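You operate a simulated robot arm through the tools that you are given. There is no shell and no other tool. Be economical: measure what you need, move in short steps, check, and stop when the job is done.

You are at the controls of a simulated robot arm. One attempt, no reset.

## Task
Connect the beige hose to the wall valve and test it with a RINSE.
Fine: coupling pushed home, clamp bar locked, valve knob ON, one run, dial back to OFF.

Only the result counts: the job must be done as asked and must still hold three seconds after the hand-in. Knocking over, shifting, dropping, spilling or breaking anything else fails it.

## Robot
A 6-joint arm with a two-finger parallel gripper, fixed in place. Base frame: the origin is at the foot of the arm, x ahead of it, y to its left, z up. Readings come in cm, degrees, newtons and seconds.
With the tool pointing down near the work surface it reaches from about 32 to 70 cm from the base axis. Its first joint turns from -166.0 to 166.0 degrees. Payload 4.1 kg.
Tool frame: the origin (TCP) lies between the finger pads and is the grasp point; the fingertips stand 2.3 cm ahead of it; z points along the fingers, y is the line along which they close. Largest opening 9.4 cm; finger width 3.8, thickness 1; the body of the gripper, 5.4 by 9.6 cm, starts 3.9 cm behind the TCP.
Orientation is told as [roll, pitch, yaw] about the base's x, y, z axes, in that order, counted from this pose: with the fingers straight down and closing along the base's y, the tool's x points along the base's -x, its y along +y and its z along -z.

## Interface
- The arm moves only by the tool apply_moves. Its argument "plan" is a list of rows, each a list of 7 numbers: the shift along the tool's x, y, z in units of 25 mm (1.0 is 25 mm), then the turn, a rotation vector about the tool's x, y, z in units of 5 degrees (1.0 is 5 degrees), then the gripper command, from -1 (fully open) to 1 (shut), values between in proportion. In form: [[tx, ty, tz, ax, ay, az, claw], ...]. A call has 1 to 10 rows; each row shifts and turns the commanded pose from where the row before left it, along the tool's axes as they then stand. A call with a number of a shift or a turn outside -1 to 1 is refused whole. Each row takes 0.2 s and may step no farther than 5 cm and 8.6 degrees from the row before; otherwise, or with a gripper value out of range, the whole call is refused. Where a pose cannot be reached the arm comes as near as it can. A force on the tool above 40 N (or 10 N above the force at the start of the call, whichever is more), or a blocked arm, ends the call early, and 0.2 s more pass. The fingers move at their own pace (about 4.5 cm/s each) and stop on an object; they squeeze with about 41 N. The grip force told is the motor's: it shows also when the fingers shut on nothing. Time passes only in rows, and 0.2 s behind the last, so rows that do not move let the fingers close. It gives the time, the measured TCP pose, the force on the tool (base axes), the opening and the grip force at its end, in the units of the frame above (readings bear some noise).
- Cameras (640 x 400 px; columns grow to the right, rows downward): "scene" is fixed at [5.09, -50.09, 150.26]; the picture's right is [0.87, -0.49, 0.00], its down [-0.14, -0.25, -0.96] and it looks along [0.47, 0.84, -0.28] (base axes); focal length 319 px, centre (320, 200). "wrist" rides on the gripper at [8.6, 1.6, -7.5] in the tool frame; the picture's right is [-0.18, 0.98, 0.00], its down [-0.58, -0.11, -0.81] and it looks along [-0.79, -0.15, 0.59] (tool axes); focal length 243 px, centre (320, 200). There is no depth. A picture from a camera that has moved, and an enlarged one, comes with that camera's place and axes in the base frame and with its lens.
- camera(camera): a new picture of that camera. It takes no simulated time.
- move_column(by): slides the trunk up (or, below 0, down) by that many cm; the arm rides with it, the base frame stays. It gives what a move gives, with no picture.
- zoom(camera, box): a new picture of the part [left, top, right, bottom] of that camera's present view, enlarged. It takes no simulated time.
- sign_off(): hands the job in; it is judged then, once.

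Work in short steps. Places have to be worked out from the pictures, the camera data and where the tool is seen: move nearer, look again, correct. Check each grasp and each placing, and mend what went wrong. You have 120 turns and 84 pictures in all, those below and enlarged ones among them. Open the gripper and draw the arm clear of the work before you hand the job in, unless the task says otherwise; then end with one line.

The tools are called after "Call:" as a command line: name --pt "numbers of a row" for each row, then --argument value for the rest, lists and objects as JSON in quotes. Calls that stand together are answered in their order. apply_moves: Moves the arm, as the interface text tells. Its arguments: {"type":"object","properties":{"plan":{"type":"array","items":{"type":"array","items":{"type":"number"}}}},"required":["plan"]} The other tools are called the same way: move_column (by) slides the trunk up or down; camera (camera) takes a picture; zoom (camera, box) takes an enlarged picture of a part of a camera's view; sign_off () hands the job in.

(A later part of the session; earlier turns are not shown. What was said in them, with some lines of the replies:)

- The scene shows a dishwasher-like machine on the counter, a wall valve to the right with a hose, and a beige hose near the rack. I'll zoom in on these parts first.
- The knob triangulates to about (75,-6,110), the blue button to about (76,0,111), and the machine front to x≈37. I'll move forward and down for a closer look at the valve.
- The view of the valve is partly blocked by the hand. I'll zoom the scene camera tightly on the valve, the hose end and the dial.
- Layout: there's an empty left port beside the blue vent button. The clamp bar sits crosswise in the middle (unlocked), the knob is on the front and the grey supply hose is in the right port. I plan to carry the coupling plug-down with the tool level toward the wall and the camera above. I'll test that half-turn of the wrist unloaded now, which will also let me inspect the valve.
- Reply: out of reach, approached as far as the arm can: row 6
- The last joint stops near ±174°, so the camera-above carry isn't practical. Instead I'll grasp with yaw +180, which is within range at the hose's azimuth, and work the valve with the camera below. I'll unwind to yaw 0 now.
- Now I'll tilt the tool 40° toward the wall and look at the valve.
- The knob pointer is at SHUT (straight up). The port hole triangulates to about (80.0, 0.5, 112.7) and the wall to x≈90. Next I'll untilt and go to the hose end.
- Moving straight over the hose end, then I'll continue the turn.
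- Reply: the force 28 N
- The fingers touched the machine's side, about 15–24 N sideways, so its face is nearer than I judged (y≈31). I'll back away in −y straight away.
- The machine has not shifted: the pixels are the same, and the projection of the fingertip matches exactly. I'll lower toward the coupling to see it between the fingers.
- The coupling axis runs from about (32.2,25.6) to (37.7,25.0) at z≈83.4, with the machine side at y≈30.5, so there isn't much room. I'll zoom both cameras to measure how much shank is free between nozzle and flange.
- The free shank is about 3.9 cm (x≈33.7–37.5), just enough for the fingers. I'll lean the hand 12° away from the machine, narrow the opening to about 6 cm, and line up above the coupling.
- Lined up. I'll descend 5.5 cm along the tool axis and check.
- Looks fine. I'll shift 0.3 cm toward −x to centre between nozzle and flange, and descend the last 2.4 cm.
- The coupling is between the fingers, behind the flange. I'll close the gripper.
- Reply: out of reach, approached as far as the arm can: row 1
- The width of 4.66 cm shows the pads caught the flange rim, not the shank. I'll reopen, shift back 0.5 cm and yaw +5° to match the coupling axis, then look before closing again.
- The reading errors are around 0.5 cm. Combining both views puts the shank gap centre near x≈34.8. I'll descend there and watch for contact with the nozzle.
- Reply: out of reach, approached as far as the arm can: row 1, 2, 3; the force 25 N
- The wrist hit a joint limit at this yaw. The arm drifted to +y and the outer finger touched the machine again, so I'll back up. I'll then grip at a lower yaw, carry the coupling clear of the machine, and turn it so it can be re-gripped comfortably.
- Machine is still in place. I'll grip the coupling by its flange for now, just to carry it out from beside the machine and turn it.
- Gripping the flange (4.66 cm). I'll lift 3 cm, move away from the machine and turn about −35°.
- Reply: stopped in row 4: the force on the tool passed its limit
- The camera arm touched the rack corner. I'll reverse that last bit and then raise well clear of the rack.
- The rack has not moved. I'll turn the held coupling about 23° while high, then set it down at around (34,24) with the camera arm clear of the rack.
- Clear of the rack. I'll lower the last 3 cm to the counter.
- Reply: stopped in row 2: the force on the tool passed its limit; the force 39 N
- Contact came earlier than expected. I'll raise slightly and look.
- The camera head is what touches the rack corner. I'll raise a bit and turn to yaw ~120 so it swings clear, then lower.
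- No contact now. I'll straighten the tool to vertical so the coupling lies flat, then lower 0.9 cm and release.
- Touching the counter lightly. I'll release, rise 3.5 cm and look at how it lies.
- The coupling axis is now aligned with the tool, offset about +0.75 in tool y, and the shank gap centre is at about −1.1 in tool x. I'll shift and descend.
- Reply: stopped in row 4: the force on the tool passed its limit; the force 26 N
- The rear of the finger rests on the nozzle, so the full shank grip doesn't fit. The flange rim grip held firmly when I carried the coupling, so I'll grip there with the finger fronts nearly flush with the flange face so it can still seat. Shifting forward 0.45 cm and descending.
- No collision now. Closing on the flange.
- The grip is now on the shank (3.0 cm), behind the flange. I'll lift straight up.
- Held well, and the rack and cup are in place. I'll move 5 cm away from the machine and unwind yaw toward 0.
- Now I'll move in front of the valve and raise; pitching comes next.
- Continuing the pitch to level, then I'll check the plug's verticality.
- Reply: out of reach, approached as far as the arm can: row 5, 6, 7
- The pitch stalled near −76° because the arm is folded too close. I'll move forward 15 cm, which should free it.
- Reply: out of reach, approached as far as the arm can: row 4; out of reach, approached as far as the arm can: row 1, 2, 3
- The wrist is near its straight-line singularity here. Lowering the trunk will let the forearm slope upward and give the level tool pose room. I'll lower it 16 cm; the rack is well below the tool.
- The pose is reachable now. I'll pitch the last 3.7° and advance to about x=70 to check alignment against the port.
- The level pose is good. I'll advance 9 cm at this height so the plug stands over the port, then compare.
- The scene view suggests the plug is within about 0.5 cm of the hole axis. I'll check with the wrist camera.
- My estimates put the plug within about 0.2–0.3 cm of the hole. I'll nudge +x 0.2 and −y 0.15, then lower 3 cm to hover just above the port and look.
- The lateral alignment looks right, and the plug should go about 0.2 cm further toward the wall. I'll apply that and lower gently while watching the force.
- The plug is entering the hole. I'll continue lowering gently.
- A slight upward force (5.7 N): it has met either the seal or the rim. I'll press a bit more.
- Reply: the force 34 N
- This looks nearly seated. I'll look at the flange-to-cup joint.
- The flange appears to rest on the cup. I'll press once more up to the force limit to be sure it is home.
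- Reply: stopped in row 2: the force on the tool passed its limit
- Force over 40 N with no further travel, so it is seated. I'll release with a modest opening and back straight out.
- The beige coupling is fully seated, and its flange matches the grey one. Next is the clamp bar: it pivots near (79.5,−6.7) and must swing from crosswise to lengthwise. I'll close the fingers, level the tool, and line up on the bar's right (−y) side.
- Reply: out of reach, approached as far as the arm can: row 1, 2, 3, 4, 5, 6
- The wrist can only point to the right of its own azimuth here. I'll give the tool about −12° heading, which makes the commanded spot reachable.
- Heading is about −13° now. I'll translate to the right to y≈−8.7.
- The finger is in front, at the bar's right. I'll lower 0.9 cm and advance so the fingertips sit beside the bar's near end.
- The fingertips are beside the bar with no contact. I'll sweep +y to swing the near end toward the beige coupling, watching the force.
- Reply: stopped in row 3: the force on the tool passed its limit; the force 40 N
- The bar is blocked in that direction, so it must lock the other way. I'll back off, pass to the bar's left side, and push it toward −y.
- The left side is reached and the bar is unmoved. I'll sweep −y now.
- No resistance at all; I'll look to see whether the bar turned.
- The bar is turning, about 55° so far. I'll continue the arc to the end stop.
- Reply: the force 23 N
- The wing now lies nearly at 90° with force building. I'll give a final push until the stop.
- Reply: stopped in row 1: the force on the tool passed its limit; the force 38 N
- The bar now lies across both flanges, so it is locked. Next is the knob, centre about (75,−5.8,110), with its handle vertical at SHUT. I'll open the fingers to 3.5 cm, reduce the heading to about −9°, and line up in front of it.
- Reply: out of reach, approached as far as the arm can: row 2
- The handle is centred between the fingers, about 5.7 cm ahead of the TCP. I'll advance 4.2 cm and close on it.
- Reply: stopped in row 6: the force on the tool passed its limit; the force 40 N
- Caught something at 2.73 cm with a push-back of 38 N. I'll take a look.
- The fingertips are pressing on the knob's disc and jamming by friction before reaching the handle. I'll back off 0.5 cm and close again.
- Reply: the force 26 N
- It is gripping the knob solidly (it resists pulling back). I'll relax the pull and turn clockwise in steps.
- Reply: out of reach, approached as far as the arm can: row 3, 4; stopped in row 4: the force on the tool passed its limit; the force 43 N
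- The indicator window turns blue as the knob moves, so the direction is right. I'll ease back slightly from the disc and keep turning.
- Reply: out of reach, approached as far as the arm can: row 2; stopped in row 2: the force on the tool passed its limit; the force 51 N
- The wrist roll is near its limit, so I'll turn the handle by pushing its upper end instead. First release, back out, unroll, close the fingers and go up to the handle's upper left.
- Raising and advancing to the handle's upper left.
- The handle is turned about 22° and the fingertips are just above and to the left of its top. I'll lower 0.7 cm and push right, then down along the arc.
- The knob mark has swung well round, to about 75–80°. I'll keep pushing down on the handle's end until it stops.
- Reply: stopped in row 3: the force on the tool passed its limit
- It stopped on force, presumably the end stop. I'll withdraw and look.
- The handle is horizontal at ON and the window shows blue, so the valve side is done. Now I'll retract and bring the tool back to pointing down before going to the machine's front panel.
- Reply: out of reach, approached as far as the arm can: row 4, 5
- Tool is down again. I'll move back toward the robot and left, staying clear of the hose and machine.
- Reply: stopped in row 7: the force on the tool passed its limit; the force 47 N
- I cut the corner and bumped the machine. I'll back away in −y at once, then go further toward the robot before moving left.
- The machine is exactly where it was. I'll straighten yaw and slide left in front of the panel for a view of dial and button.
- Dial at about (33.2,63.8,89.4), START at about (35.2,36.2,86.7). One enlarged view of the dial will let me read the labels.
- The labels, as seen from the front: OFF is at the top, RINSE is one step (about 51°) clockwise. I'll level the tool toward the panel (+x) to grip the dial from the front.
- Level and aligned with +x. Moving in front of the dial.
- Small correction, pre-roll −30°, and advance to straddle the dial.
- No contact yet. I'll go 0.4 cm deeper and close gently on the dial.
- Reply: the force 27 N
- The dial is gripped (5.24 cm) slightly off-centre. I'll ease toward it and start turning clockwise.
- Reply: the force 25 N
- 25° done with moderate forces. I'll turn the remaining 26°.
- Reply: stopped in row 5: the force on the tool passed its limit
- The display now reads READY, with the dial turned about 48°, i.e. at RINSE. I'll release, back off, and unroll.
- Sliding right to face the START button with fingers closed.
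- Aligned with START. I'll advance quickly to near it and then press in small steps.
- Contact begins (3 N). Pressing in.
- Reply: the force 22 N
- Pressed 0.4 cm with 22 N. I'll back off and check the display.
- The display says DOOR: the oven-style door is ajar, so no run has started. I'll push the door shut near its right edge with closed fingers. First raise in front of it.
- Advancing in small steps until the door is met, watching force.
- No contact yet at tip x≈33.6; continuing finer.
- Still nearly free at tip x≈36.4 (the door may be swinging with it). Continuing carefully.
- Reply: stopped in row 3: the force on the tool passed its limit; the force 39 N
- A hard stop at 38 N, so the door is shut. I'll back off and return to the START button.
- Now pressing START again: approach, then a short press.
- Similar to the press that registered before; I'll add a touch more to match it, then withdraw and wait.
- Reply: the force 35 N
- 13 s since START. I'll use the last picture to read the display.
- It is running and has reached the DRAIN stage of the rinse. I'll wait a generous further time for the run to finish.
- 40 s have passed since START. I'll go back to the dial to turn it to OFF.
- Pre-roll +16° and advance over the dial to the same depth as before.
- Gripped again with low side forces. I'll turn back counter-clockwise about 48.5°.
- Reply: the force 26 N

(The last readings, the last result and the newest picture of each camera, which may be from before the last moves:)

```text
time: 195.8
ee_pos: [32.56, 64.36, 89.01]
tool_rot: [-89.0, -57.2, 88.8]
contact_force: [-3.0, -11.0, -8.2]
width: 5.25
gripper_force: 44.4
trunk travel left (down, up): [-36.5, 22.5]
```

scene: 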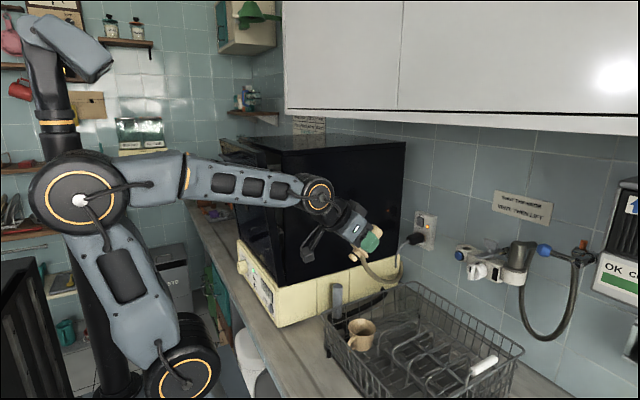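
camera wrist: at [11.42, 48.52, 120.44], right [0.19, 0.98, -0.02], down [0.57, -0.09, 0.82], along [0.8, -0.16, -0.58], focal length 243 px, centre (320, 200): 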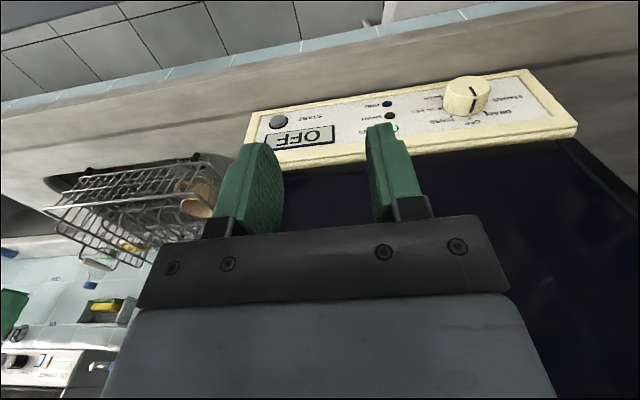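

The dial is back to within about 1° of its original OFF setting. I'll release and draw clear.

Call:
apply_moves --pt "0 0 0 0 0 0 0.0" --pt "0 0 0 0 0 0 -0.6" --pt "0 0 0 0 0 0 -0.6" --pt "0 0 -0.6 0 0 0 -0.6" --pt "0 0 -1 0 0 0 -0.6" --pt "0 0 -1 0 0 0 -0.6" --pt "0 0 -1 0 0 0 -0.6" --pt "0 0 -1 0 0 0 -0.8" --pt "0 0 0 0 0 0 -1" --pt "0 0 0 0 0 0 -1"

```text
time: 198.0
ee_pos: [21.2, 64.42, 89.1]
tool_rot: [-88.9, -57.2, 88.8]
contact_force: [0.3, -0.4, 0.2]
width: 9.41
gripper_force: 0.0
trunk travel left (down, up): [-36.5, 22.5]
```

The gripper is open and the arm is clear of the work. Handing in.

Call:
sign_off

```text
The job is handed in.
```

The beige hose is seated in the wall valve, the clamp bar is locked and the knob is ON; one RINSE ran to its DRAIN stage when last seen, and the dial is turned back to OFF, though I had no pictures left to confirm the run's end or the final OFF reading.
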